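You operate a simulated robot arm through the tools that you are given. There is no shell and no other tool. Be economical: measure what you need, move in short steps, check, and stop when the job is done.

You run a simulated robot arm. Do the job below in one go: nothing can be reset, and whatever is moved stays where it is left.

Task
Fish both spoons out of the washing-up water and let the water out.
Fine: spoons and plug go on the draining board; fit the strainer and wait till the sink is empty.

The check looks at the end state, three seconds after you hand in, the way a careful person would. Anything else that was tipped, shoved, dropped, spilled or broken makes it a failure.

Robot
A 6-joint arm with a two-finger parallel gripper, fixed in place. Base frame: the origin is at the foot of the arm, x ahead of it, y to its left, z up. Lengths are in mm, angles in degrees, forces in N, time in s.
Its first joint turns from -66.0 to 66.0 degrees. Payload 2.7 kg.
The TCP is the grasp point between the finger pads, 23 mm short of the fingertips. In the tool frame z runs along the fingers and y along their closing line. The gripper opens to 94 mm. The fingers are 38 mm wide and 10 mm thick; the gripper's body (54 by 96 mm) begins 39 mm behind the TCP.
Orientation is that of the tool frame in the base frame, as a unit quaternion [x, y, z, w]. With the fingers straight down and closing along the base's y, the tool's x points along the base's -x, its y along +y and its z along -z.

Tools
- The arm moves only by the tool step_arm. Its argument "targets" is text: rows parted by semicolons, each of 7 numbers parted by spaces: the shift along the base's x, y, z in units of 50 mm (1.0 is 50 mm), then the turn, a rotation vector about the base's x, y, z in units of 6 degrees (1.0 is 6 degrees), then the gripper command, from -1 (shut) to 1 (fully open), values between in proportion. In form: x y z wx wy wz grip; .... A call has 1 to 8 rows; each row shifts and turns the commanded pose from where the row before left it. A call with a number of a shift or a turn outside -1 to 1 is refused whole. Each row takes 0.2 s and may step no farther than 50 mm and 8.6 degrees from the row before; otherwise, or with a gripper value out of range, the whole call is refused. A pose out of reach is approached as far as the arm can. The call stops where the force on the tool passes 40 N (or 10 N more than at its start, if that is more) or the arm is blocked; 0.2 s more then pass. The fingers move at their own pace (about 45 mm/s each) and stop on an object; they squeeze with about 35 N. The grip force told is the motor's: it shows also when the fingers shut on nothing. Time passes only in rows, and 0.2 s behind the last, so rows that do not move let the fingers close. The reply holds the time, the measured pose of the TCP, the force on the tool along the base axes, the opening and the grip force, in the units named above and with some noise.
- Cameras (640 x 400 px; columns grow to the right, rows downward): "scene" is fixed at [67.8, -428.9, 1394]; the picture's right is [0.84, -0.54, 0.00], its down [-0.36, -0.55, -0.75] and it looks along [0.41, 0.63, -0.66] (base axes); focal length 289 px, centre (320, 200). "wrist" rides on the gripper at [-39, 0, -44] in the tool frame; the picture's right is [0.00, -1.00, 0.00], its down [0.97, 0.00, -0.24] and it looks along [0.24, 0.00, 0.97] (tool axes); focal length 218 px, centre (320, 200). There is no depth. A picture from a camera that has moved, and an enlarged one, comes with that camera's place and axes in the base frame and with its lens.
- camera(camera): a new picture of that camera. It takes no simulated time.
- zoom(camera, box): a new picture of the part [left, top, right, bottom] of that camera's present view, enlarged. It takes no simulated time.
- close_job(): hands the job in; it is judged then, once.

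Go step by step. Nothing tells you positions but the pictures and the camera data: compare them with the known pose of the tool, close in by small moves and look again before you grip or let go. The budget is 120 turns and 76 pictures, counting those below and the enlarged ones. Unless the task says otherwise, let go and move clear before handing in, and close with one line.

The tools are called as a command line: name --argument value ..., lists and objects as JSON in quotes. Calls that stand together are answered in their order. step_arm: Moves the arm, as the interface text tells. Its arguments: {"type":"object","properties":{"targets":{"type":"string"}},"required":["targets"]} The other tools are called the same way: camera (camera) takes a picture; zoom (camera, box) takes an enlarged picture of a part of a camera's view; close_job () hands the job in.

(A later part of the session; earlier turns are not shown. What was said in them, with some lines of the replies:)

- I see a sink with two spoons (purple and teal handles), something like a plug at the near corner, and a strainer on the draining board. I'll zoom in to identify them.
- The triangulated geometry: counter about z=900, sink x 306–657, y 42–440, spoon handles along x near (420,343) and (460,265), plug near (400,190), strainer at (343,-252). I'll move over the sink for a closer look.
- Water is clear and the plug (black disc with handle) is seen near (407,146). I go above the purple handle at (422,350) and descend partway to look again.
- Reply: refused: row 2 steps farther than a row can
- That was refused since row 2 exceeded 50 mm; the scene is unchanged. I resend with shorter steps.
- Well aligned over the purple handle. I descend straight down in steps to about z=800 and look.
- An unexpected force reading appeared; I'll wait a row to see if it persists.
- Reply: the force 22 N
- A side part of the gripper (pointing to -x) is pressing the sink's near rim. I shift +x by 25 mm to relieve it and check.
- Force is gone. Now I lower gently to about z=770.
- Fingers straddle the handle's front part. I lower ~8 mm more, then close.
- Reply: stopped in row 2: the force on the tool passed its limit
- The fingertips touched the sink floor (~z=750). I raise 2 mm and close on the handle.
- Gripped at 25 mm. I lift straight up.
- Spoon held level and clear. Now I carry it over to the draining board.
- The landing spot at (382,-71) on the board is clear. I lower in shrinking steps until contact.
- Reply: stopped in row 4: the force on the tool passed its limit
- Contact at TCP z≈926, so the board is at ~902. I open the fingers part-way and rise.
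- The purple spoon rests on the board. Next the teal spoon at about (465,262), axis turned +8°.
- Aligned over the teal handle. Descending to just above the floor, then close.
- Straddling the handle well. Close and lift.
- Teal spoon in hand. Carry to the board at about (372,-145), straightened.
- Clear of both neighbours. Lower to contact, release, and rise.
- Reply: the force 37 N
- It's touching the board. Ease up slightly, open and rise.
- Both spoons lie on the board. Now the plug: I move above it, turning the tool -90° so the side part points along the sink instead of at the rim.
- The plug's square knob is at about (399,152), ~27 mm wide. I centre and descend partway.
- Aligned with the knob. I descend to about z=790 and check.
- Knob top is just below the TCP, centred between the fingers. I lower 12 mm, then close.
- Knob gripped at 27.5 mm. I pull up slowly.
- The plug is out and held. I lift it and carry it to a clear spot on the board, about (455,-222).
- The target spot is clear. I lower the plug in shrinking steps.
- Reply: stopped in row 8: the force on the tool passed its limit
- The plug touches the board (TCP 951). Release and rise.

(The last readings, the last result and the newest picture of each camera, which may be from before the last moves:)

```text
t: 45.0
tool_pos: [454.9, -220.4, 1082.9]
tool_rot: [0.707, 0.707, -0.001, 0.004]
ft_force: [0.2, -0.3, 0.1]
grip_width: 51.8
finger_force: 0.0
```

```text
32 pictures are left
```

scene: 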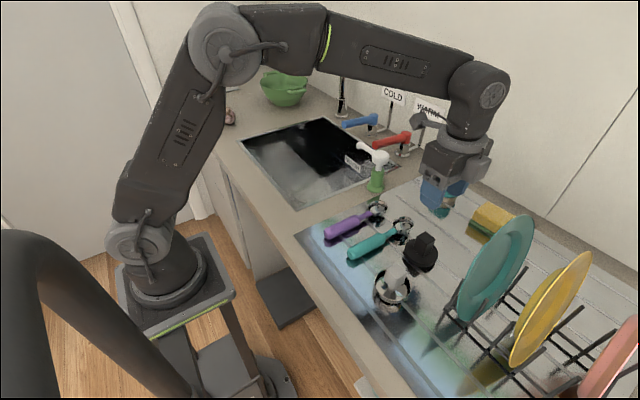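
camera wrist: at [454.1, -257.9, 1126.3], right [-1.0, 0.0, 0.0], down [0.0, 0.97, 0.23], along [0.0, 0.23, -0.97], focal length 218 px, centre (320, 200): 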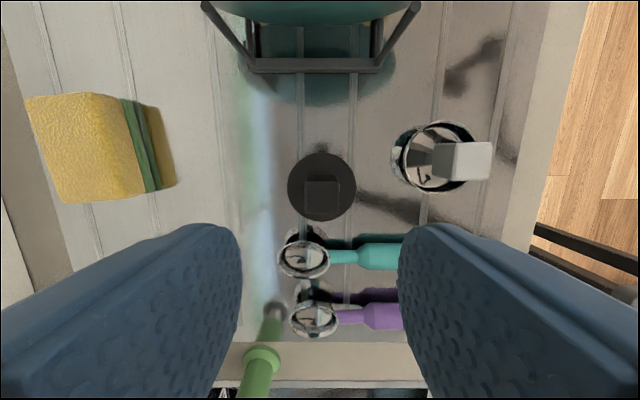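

The plug stands on the board next to the spoons. Now over the strainer for a closer look.

step_arm --targets "-0.8 -0.2 0 0 0 0 0.1; -0.8 -0.2 0 0 0 0 0.1; -0.66 -0.2 0 0 0 0 0.1; 0 0 0 0 0 0 0.1"

zoom --camera "wrist" --box '[220, 80, 420, 260]'

zoom --camera "scene" --box '[350, 230, 450, 330]'

```text
t: 46.0
tool_pos: [340.4, -247.6, 1081.5]
tool_rot: [0.706, 0.708, -0.001, 0.004]
ft_force: [0.8, 0.1, -0.3]
grip_width: 51.7
finger_force: 0.0
```

```text
2.22 times, centred on (320, 170) of wrist
camera zoom: at [339.0, -286.3, 1126.0], right [-1.0, 0.0, 0.0], down [0.0, 0.97, 0.23], along [0.0, 0.23, -0.97], focal length 485 px, centre (320, 267)
```

zoom: 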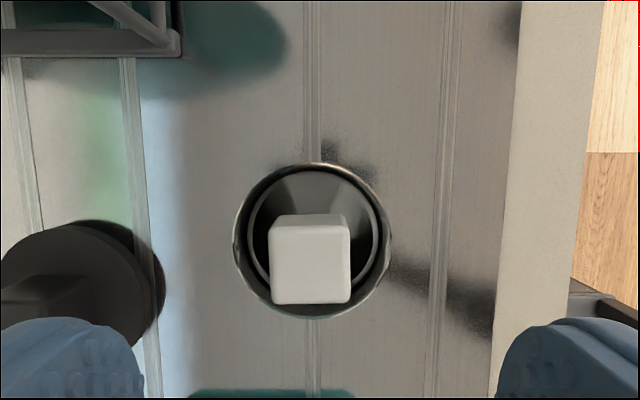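

```text
4.00 times, centred on (400, 280) of scene
camera zoom: at [67.8, -428.9, 1394.0], right [0.84, -0.54, 0.0], down [-0.36, -0.55, -0.75], along [0.41, 0.63, -0.66], focal length 1155 px, centre (0, -120)
```

zoom: 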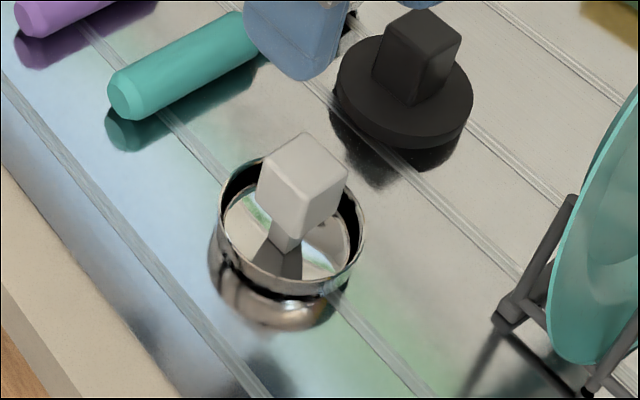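

The strainer is a ring cup with a cubic knob at (342,-249). I descend above the knob for a look.

step_arm --targets "0.02 -0.02 -0.6 0 0 0 -0.04; 0 0 -0.6 0 0 0 -0.04; 0 0 -0.4 0 0 0 -0.04; 0 0 0 0 0 0 -0.04"

camera --camera "wrist"

zoom --camera "scene" --box '[340, 200, 470, 330]'

```text
t: 47.0
tool_pos: [340.1, -248.9, 1002.1]
tool_rot: [0.708, 0.707, -0.002, 0.005]
ft_force: [-0.1, 0.0, 0.4]
grip_width: 44.9
finger_force: 0.1
```

```text
29 pictures are left
camera wrist: at [339.3, -287.9, 1046.1], right [-1.0, 0.0, 0.0], down [0.0, 0.97, 0.23], along [0.0, 0.23, -0.97], focal length 218 px, centre (320, 200)
```

wrist: 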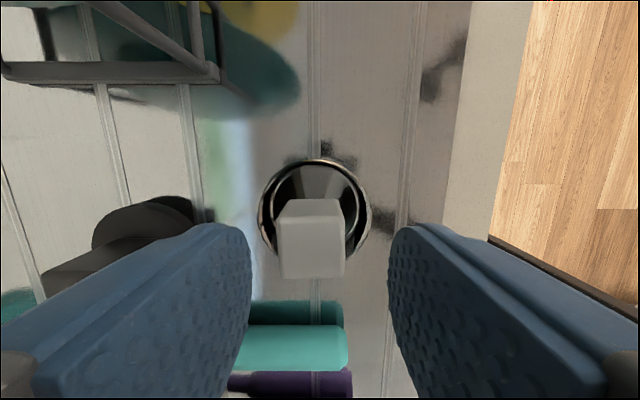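

```text
3.08 times, centred on (405, 265) of scene
camera zoom: at [67.8, -428.9, 1394.0], right [0.84, -0.54, 0.0], down [-0.36, -0.55, -0.75], along [0.41, 0.63, -0.66], focal length 889 px, centre (58, 0)
```

zoom: 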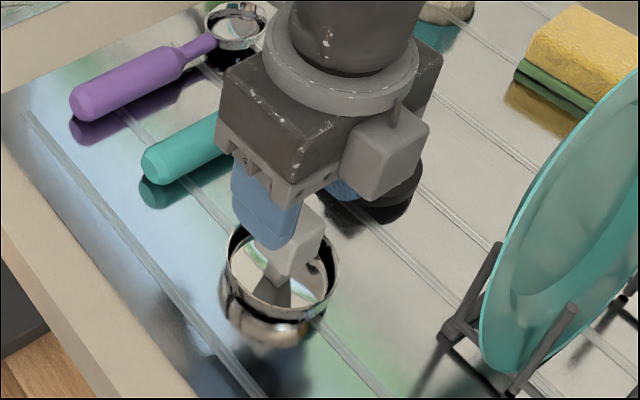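

Knob top ≈ z 964. I centre +2.5 mm in x, lower to ~961, then close.

step_arm --targets "0.05 0 -0.4 0 0 0 -0.04; 0 0 -0.3 0 0 0 -0.04; 0 0 -0.12 0 0 0 -0.04; 0 0 0 0 0 0 -1; 0 0 0 0 0 0 -1; 0 0 0 0 0 0 -1; 0 0 0 0 0 0 -1"

camera --camera "wrist"

```text
t: 48.6
tool_pos: [344.2, -250.2, 961.5]
tool_rot: [0.707, 0.707, -0.001, 0.004]
ft_force: [0.1, 0.5, 0.8]
grip_width: 27.1
finger_force: 35.1
```

```text
27 pictures are left
camera wrist: at [342.7, -290.0, 1004.8], right [-1.0, 0.0, 0.0], down [0.0, 0.97, 0.23], along [0.0, 0.23, -0.97], focal length 218 px, centre (320, 200)
```

wrist: 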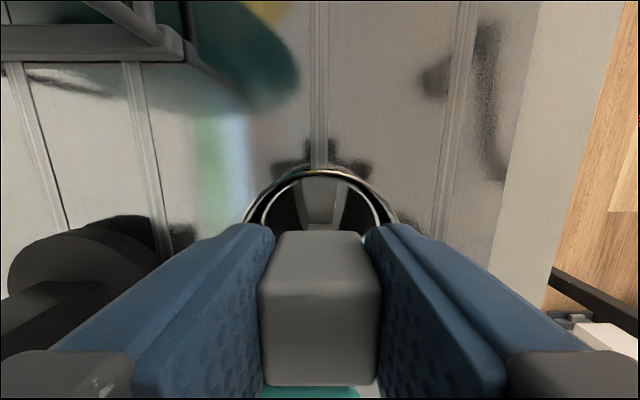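

Strainer gripped. I lift it and carry it above the drain.

step_arm --targets "0 0 0.3 0 0 0 -1; 0 0 0.9 0 0 0 -1; 0 0 0.9 0 0 0 -1; 0 0.5 0.2 0 0 0 -1; 0.1 0.9 0 0 0 0 -1; 0.15 0.9 0 0 0 0 -1; 0.15 0.9 0 0 0 0 -1; 0.15 0.9 0 0 0 0 -1"

step_arm --targets "0.15 0.9 0 0 0 0 -1; 0.15 0.9 0 0 0 0 -1; 0.15 0.9 0 0 0 0 -1; 0.1 0.6 0 0 0 0 -1; 0 0 0 0 0 0 -1"

camera --camera "wrist"

camera --camera "scene"

```text
t: 50.4
tool_pos: [373.6, -49.5, 1074.6]
tool_rot: [0.707, 0.707, -0.002, 0.005]
ft_force: [-0.6, 0.4, 0.3]
grip_width: 27.3
finger_force: 35.2
```

```text
t: 51.6
tool_pos: [396.8, 119.0, 1073.0]
tool_rot: [0.707, 0.707, -0.002, 0.004]
ft_force: [-0.4, 0.5, -0.8]
grip_width: 27.1
finger_force: 35.3
```

```text
26 pictures are left
camera wrist: at [396.9, 79.0, 1117.6], right [-1.0, 0.0, 0.0], down [0.0, 0.97, 0.23], along [0.0, 0.23, -0.97], focal length 218 px, centre (320, 200)
```

wrist: 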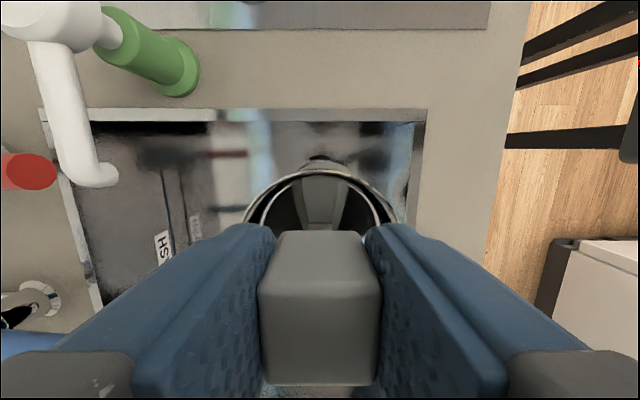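

```text
25 pictures are left
```

scene: 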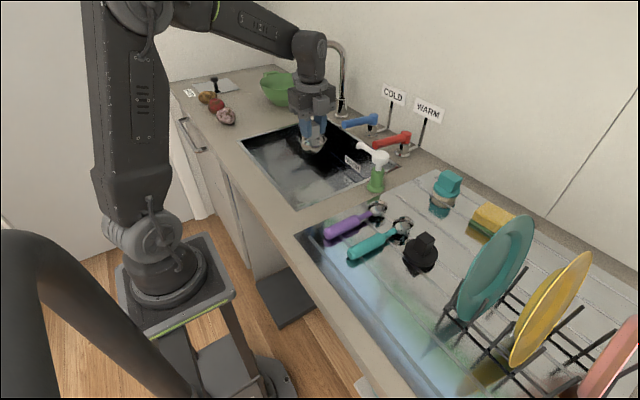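

The strainer blocks the view, so I first move beyond the drain in +y to see it unobstructed.

step_arm --targets "0.05 0.9 -0.2 0 0 0 -1; 0 0.9 -0.2 0 0 0 -1; 0 0.3 0 0 0 0 -1; 0 0 0 0 0 0 -1; 0 0 0 0 0 0 -1"

zoom --camera "wrist" --box '[240, 60, 400, 180]'

```text
t: 52.8
tool_pos: [402.5, 225.9, 1058.3]
tool_rot: [0.707, 0.707, -0.001, 0.004]
ft_force: [-0.5, -0.3, -0.9]
grip_width: 27.4
finger_force: 34.7
```

```text
3.33 times, centred on (320, 120) of wrist
camera zoom: at [401.7, 186.4, 1101.5], right [-1.0, 0.0, 0.0], down [0.0, 0.97, 0.23], along [0.0, 0.23, -0.97], focal length 728 px, centre (320, 467)
```

zoom: 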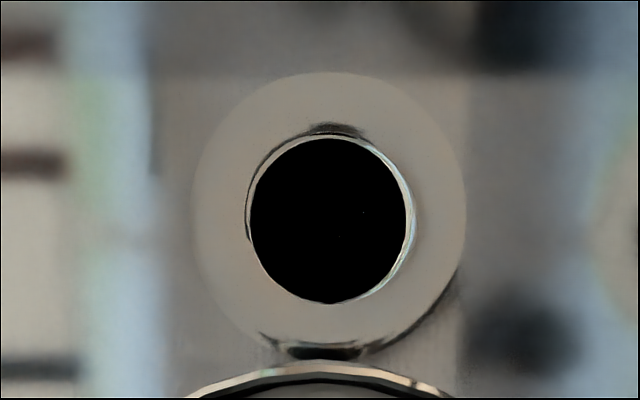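

The drain hole is seen clearly at about (398,152), ~74 mm wide. I go back above it and lower to about z=830.

step_arm --targets "-0.05 -0.73 -0.3 0 0 0 -1; 0 -0.72 -0.3 0 0 0 -1; 0 0 -0.9 0 0 0 -1; 0 0 -0.9 0 0 0 -1; 0 0 -0.9 0 0 0 -1; 0 0 -0.9 0 0 0 -1; 0 0 0 0 0 0 -1; 0 0 0 0 0 0 -1"

camera --camera "wrist"

```text
t: 54.6
tool_pos: [399.5, 152.4, 846.1]
tool_rot: [0.707, 0.707, -0.001, 0.003]
ft_force: [-0.8, 0.1, -0.7]
grip_width: 26.8
finger_force: 35.4
```

```text
23 pictures are left
camera wrist: at [400.1, 113.5, 890.1], right [-1.0, 0.0, 0.0], down [0.0, 0.97, 0.23], along [0.0, 0.23, -0.97], focal length 218 px, centre (320, 200)
```

wrist: 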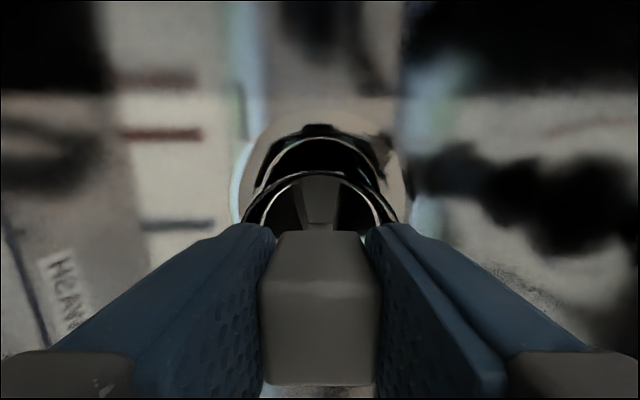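

The hole lines up with the strainer. I lower gently toward the seat.

step_arm --targets "-0.02 0 -0.4 0 0 0 -1; 0 0 -0.2 0 0 0 -1; 0 0 -0.15 0 0 0 -1; 0 0 -0.1 0 0 0 -1; 0 0 -0.08 0 0 0 -1; 0 0 -0.08 0 0 0 -1; 0 0 -0.08 0 0 0 -1; 0 0 -0.08 0 0 0 -1"

camera --camera "wrist"

```text
t: 56.4
tool_pos: [398.2, 152.3, 789.0]
tool_rot: [0.707, 0.707, 0.0, 0.005]
ft_force: [-3.8, -2.0, 11.1]
grip_width: 27.2
finger_force: 35.2
```

```text
22 pictures are left
camera wrist: at [397.9, 113.4, 832.7], right [-1.0, 0.0, 0.0], down [0.0, 0.97, 0.23], along [0.0, 0.23, -0.97], focal length 218 px, centre (320, 200)
```

wrist: 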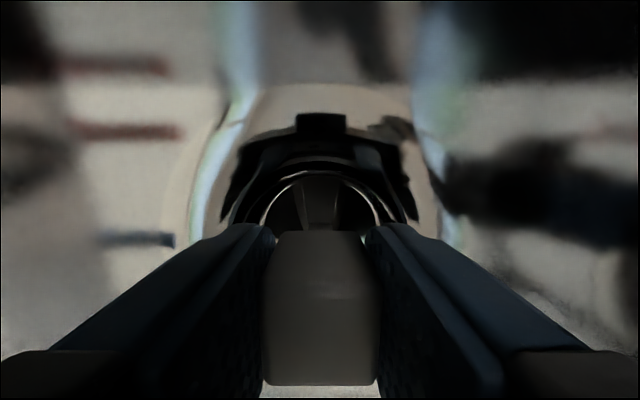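

Contact at TCP 789, i.e. strainer bottom at the same seat level as the plug was. I release and rise to inspect.

step_arm --targets "0 0 0.02 0 0 0 -0.4; 0 0 0 0 0 0 -0.04; 0 0 0 0 0 0 -0.04; 0 0 0 0 0 0 -0.04; 0 0 0.4 0 0 0 -0.04; 0 0 0.7 0 0 0 -0.04; 0 0 0.9 0 0 0 -0.04; 0 0 0.9 0 0 0 -0.04"

camera --camera "wrist"

zoom --camera "wrist" --box '[260, 120, 380, 240]'

```text
t: 58.2
tool_pos: [396.7, 152.1, 935.3]
tool_rot: [0.706, 0.708, -0.002, 0.005]
ft_force: [-0.8, 0.6, -0.2]
grip_width: 45.2
finger_force: 0.0
```

```text
21 pictures are left
camera wrist: at [396.5, 113.3, 979.0], right [-1.0, 0.0, 0.0], down [0.0, 0.97, 0.23], along [0.0, 0.23, -0.97], focal length 218 px, centre (320, 200)
```

wrist: 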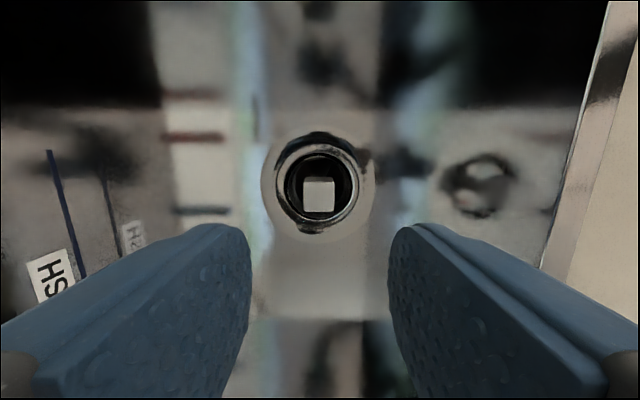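

```text
3.33 times, centred on (320, 180) of wrist
camera zoom: at [396.5, 113.3, 979.0], right [-1.0, 0.0, 0.0], down [0.0, 0.97, 0.23], along [0.0, 0.23, -0.97], focal length 728 px, centre (320, 267)
```

zoom: 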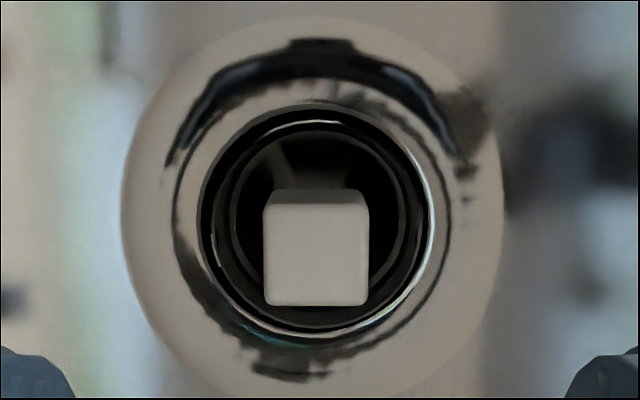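

The strainer sits concentric and upright in the drain. I retreat upwards and check the water level.

step_arm --targets "0 0 0.9 0 0 0 0; 0 0 0.9 0 0 0 0; 0 0 0.9 0 0 0 0; 0 0 0.9 0 0 0 0; 0 -0.5 0.5 0 0 0 0; 0 -0.9 0 0 0 0 0; 0 -0.9 0 0 0 0 0; 0 -0.9 0 0 0 0 0"

zoom --camera "scene" --box '[230, 100, 430, 225]'

camera --camera "wrist"

```text
t: 60.0
tool_pos: [397.2, -7.8, 1137.1]
tool_rot: [0.706, 0.708, -0.001, 0.004]
ft_force: [0.8, -0.2, 0.2]
grip_width: 47.0
finger_force: 0.0
```

```text
3.20 times, centred on (330, 162) of scene
camera zoom: at [67.8, -428.9, 1394.0], right [0.84, -0.54, 0.0], down [-0.36, -0.55, -0.75], along [0.41, 0.63, -0.66], focal length 924 px, centre (288, 320)
```

zoom: 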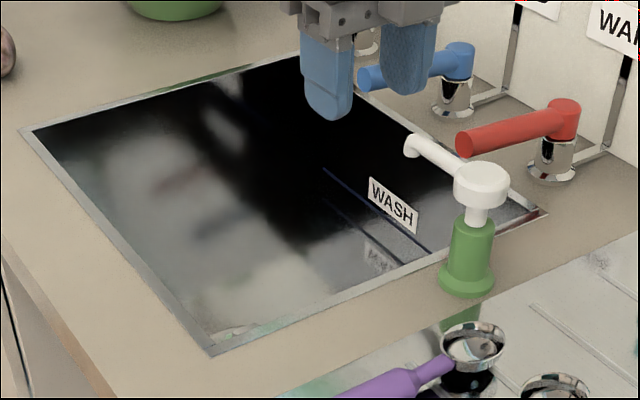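

```text
18 pictures are left
camera wrist: at [395.5, -45.3, 1180.6], right [-1.0, 0.0, 0.0], down [0.0, 0.97, 0.23], along [0.0, 0.23, -0.97], focal length 218 px, centre (320, 200)
```

wrist: 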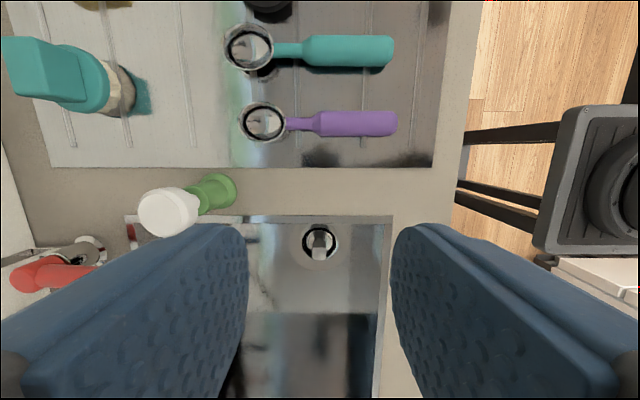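

Strainer and items look fine; the surface is still reflective. I wait and compare the label's reflection.

step_arm --targets "0 -0.9 0 0 0 0 0; 0 -0.9 0 0 0 0 0; 0 0 0 0 0 0 0; 0 0 0 0 0 0 0; 0 0 0 0 0 0 0; 0 0 0 0 0 0 0; 0 0 0 0 0 0 0; 0 0 0 0 0 0 0"

step_arm --targets "0 0 0 0 0 0 0; 0 0 0 0 0 0 0; 0 0 0 0 0 0 0; 0 0 0 0 0 0 0; 0 0 0 0 0 0 0; 0 0 0 0 0 0 0; 0 0 0 0 0 0 0; 0 0 0 0 0 0 0"

step_arm --targets "0 0 0 0 0 0 0; 0 0 0 0 0 0 0; 0 0 0 0 0 0 0; 0 0 0 0 0 0 0; 0 0 0 0 0 0 0; 0 0 0 0 0 0 0; 0 0 0 0 0 0 0; 0 0 0 0 0 0 0"

zoom --camera "scene" --box '[230, 100, 430, 225]'

```text
t: 61.8
tool_pos: [392.9, -98.2, 1139.2]
tool_rot: [0.707, 0.707, -0.002, 0.004]
ft_force: [-0.1, -0.4, 0.4]
grip_width: 46.9
finger_force: 0.1
```

```text
t: 63.6
tool_pos: [393.0, -96.5, 1139.2]
tool_rot: [0.707, 0.707, -0.001, 0.003]
ft_force: [-0.8, -1.0, -0.3]
grip_width: 47.1
finger_force: 0.1
```

```text
t: 65.4
tool_pos: [392.6, -95.9, 1138.2]
tool_rot: [0.707, 0.707, -0.002, 0.003]
ft_force: [0.0, -1.2, -1.1]
grip_width: 47.0
finger_force: 0.1
```

```text
3.20 times, centred on (330, 162) of scene
camera zoom: at [67.8, -428.9, 1394.0], right [0.84, -0.54, 0.0], down [-0.36, -0.55, -0.75], along [0.41, 0.63, -0.66], focal length 924 px, centre (288, 320)
```

zoom: 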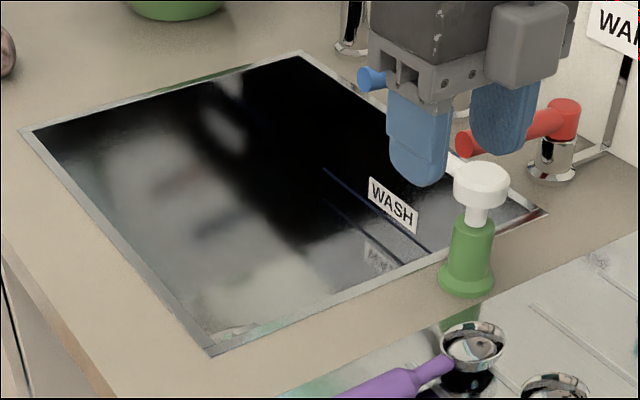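

No change over 5 s, so it's either already empty or not draining. I zoom in to judge.

zoom --camera "scene" --box '[310, 140, 400, 200]'

step_arm --targets "0 0.9 0 0 0 0 0; 0 0.9 0 0 0 0 0; 0 0.9 0 0 0 0 0; 0 0.9 0 0 0 0 0; 0 0.9 0 0 0 0 0; 0 0.9 0 0 0 0 0; 0 0 0 0 0 0 0; 0 0 0 0 0 0 0"

camera --camera "wrist"

```text
6.67 times, centred on (355, 170) of scene
camera zoom: at [67.8, -428.9, 1394.0], right [0.84, -0.54, 0.0], down [-0.36, -0.55, -0.75], along [0.41, 0.63, -0.66], focal length 1925 px, centre (87, 400)
```

zoom: 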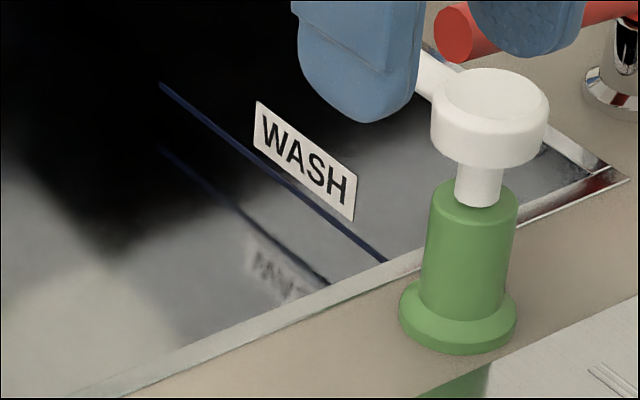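

```text
t: 67.2
tool_pos: [397.4, 167.9, 1140.5]
tool_rot: [0.707, 0.707, -0.002, 0.004]
ft_force: [0.6, 0.3, 0.6]
grip_width: 47.0
finger_force: 0.0
```

```text
15 pictures are left
camera wrist: at [395.6, 129.1, 1184.0], right [-1.0, 0.0, 0.0], down [0.0, 0.97, 0.23], along [0.0, 0.23, -0.97], focal length 218 px, centre (320, 200)
```

wrist: 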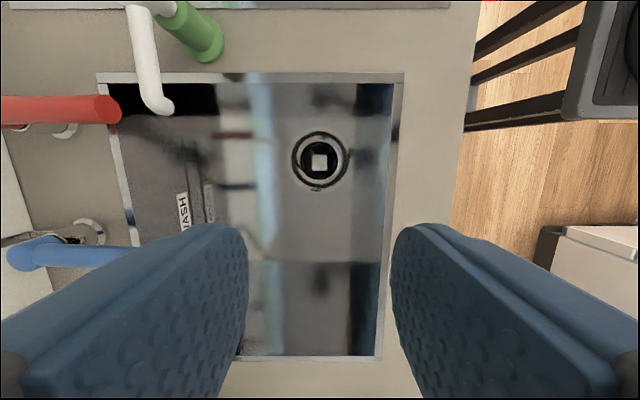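

The reflection geometry puts the mirror plane at z≈752, i.e. the steel floor itself, so the sink seems empty. I check the floor near the drain closely and wait a bit longer to be sure.

zoom --camera "wrist" --box '[100, 70, 400, 260]'

step_arm --targets "0 -0.9 0 0 0 0 0; 0 -0.9 0 0 0 0 0; 0 -0.9 0 0 0 0 0; 0 -0.9 0 0 0 0 0; 0 -0.9 0 0 0 0 0; 0 -0.9 0 0 0 0 0; 0 0 0 0 0 0 0; 0 0 0 0 0 0 0"

step_arm --targets "0 0 0 0 0 0 0; 0 0 0 0 0 0 0; 0 0 0 0 0 0 0; 0 0 0 0 0 0 0; 0 0 0 0 0 0 0; 0 0 0 0 0 0 0; 0 0 0 0 0 0 0; 0 0 0 0 0 0 0"

step_arm --targets "0 0 0 0 0 0 0; 0 0 0 0 0 0 0; 0 0 0 0 0 0 0; 0 0 0 0 0 0 0; 0 0 0 0 0 0 0; 0 0 0 0 0 0 0; 0 0 0 0 0 0 0; 0 0 0 0 0 0 0"

step_arm --targets "0 0 0 0 0 0 0; 0 0 0 0 0 0 0; 0 0 0 0 0 0 0; 0 0 0 0 0 0 0; 0 0 0 0 0 0 0; 0 0 0 0 0 0 0; 0 0 0 0 0 0 0; 0 0 0 0 0 0 0"

step_arm --targets "0 0 0 0 0 0 0; 0 0 0 0 0 0 0; 0 0 0 0 0 0 0; 0 0 0 0 0 0 0; 0 0 0 0 0 0 0; 0 0 0 0 0 0 0; 0 0 0 0 0 0 0; 0 0 0 0 0 0 0"

zoom --camera "scene" --box '[310, 140, 400, 200]'

camera --camera "scene"

```text
2.11 times, centred on (250, 165) of wrist
camera zoom: at [395.6, 129.1, 1184.0], right [-1.0, 0.0, 0.0], down [0.0, 0.97, 0.23], along [0.0, 0.23, -0.97], focal length 460 px, centre (467, 274)
```

zoom: 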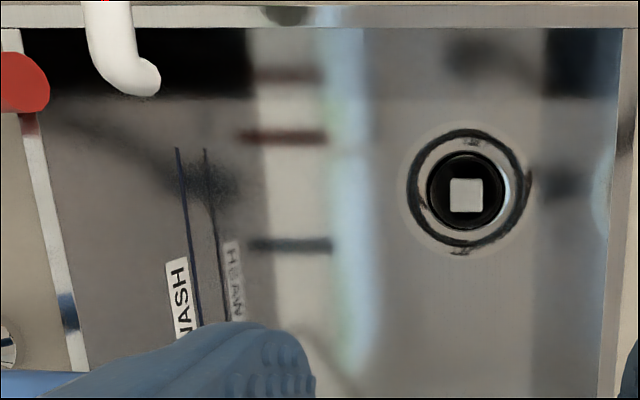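

```text
t: 69.0
tool_pos: [397.8, -98.3, 1137.4]
tool_rot: [0.707, 0.707, -0.002, 0.003]
ft_force: [-0.4, 0.2, 0.4]
grip_width: 47.1
finger_force: 0.1
```

```text
t: 70.8
tool_pos: [396.7, -98.2, 1137.8]
tool_rot: [0.707, 0.707, -0.001, 0.004]
ft_force: [-0.4, 0.0, 0.4]
grip_width: 46.9
finger_force: 0.1
```

```text
t: 72.6
tool_pos: [397.7, -99.8, 1138.0]
tool_rot: [0.706, 0.708, -0.001, 0.003]
ft_force: [0.4, -0.1, 0.3]
grip_width: 47.2
finger_force: 0.0
```

```text
t: 74.4
tool_pos: [397.8, -99.0, 1137.4]
tool_rot: [0.708, 0.707, -0.001, 0.004]
ft_force: [-0.2, -0.1, 0.2]
grip_width: 47.1
finger_force: 0.1
```

```text
t: 76.2
tool_pos: [397.6, -97.8, 1137.8]
tool_rot: [0.707, 0.707, -0.002, 0.003]
ft_force: [-0.4, -0.4, 0.0]
grip_width: 47.1
finger_force: 0.1
```

```text
6.67 times, centred on (355, 170) of scene
camera zoom: at [67.8, -428.9, 1394.0], right [0.84, -0.54, 0.0], down [-0.36, -0.55, -0.75], along [0.41, 0.63, -0.66], focal length 1925 px, centre (87, 400)
```

zoom: 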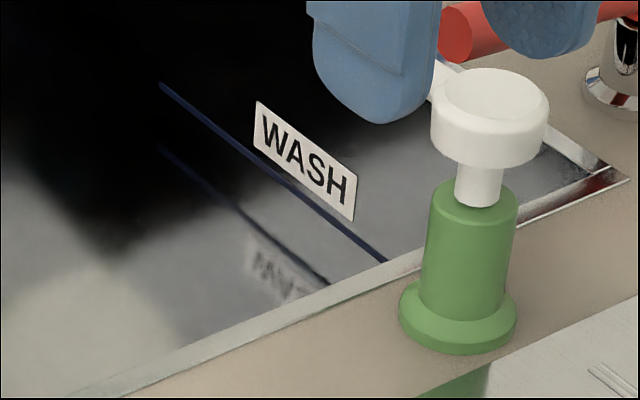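

```text
12 pictures are left
```

scene: 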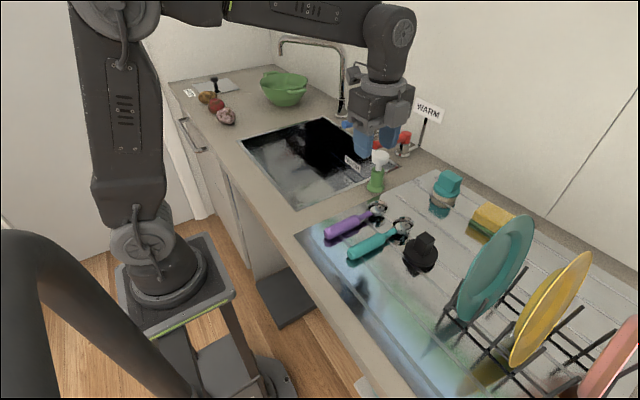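

Everything is in place and the bright water glints seen before pulling the plug are gone. I wait another stretch for safety, then compare once more.

step_arm --targets "0 0 0 0 0 0 0; 0 0 0 0 0 0 0; 0 0 0 0 0 0 0; 0 0 0 0 0 0 0; 0 0 0 0 0 0 0; 0 0 0 0 0 0 0; 0 0 0 0 0 0 0; 0 0 0 0 0 0 0"

step_arm --targets "0 0 0 0 0 0 0; 0 0 0 0 0 0 0; 0 0 0 0 0 0 0; 0 0 0 0 0 0 0; 0 0 0 0 0 0 0; 0 0 0 0 0 0 0; 0 0 0 0 0 0 0; 0 0 0 0 0 0 0"

step_arm --targets "0 0 0 0 0 0 0; 0 0 0 0 0 0 0; 0 0 0 0 0 0 0; 0 0 0 0 0 0 0; 0 0 0 0 0 0 0; 0 0 0 0 0 0 0; 0 0 0 0 0 0 0; 0 0 0 0 0 0 0"

step_arm --targets "0 0 0 0 0 0 0; 0 0 0 0 0 0 0; 0 0 0 0 0 0 0; 0 0 0 0 0 0 0; 0 0 0 0 0 0 0; 0 0 0 0 0 0 0; 0 0 0 0 0 0 0; 0 0 0 0 0 0 0"

step_arm --targets "0 0 0 0 0 0 0; 0 0 0 0 0 0 0; 0 0 0 0 0 0 0; 0 0 0 0 0 0 0; 0 0 0 0 0 0 0; 0 0 0 0 0 0 0; 0 0 0 0 0 0 0; 0 0 0 0 0 0 0"

step_arm --targets "0 0 0 0 0 0 0; 0 0 0 0 0 0 0; 0 0 0 0 0 0 0; 0 0 0 0 0 0 0; 0 0 0 0 0 0 0; 0 0 0 0 0 0 0; 0 0 0 0 0 0 0; 0 0 0 0 0 0 0"

step_arm --targets "0 0 0 0 0 0 0; 0 0 0 0 0 0 0; 0 0 0 0 0 0 0; 0 0 0 0 0 0 0; 0 0 0 0 0 0 0; 0 0 0 0 0 0 0; 0 0 0 0 0 0 0; 0 0 0 0 0 0 0"

step_arm --targets "0 0.9 0 0 0 0 0; 0 0.9 0 0 0 0 0; 0 0.9 0 0 0 0 0; 0 0.9 0 0 0 0 0; 0 0.9 0 0 0 0 0; 0 0.9 0 0 0 0 0; 0 0 0 0 0 0 0; 0 0 0 0 0 0 0"

zoom --camera "wrist" --box '[100, 70, 400, 260]'

camera --camera "wrist"

```text
t: 78.0
tool_pos: [397.9, -99.5, 1138.4]
tool_rot: [0.707, 0.707, -0.001, 0.004]
ft_force: [0.8, 0.8, 0.0]
grip_width: 47.3
finger_force: 0.1
```

```text
t: 79.8
tool_pos: [396.9, -98.0, 1137.4]
tool_rot: [0.707, 0.707, -0.002, 0.004]
ft_force: [-0.4, 0.0, -0.6]
grip_width: 47.1
finger_force: 0.1
```

```text
t: 81.6
tool_pos: [396.8, -97.5, 1136.4]
tool_rot: [0.707, 0.707, -0.001, 0.005]
ft_force: [0.3, -0.3, -0.8]
grip_width: 47.1
finger_force: 0.1
```

```text
t: 83.4
tool_pos: [398.1, -97.9, 1137.5]
tool_rot: [0.707, 0.708, -0.001, 0.004]
ft_force: [-0.1, 0.9, 0.7]
grip_width: 46.8
finger_force: 0.0
```

```text
t: 85.2
tool_pos: [397.1, -97.8, 1137.8]
tool_rot: [0.707, 0.707, -0.001, 0.004]
ft_force: [-0.4, -0.5, -0.6]
grip_width: 47.2
finger_force: 0.0
```

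```text
t: 87.0
tool_pos: [397.3, -98.7, 1137.9]
tool_rot: [0.708, 0.706, -0.002, 0.004]
ft_force: [0.2, -0.3, 0.7]
grip_width: 47.2
finger_force: 0.0
```

```text
t: 88.8
tool_pos: [397.3, -97.5, 1138.5]
tool_rot: [0.707, 0.707, -0.001, 0.004]
ft_force: [-0.4, 0.6, 1.4]
grip_width: 47.0
finger_force: 0.1
```

```text
t: 90.6
tool_pos: [399.0, 171.9, 1139.1]
tool_rot: [0.707, 0.707, -0.001, 0.004]
ft_force: [0.2, 0.8, -1.2]
grip_width: 47.0
finger_force: 0.2
```

```text
2.11 times, centred on (250, 165) of wrist
camera zoom: at [398.2, 133.4, 1183.7], right [-1.0, 0.0, 0.0], down [0.0, 0.97, 0.23], along [0.0, 0.23, -0.97], focal length 460 px, centre (467, 274)
```

zoom: 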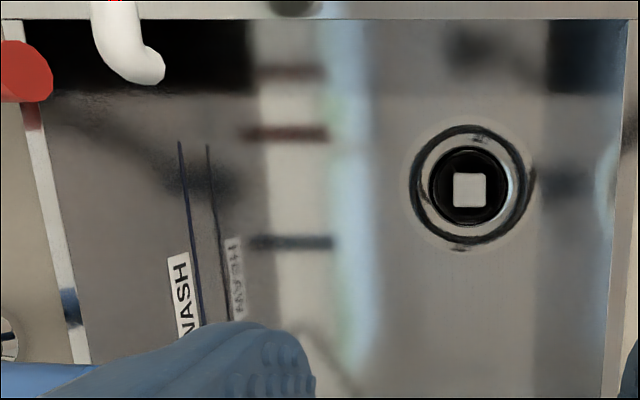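

```text
10 pictures are left
camera wrist: at [398.2, 133.4, 1183.7], right [-1.0, 0.0, 0.0], down [0.0, 0.97, 0.23], along [0.0, 0.23, -0.97], focal length 218 px, centre (320, 200)
```

wrist: 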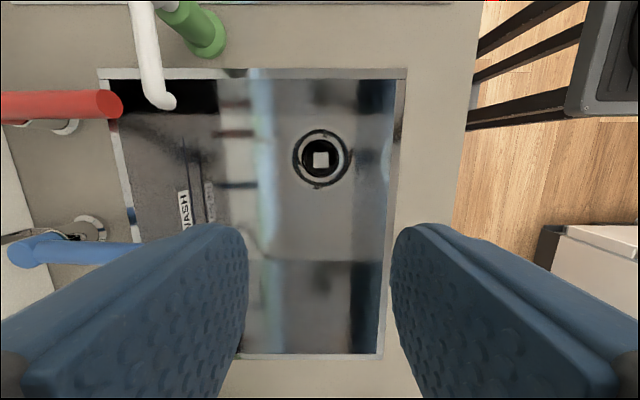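

The sink looks the same after more than 30 s with no sign of water. The strainer is seated, the spoons and plug are on the board, and the arm is clear, so I'm handing in.

close_job

```text
The job is handed in.
```

The job is handed in: both spoons and the plug are on the draining board, the strainer is in the drain, and the sink looks empty.
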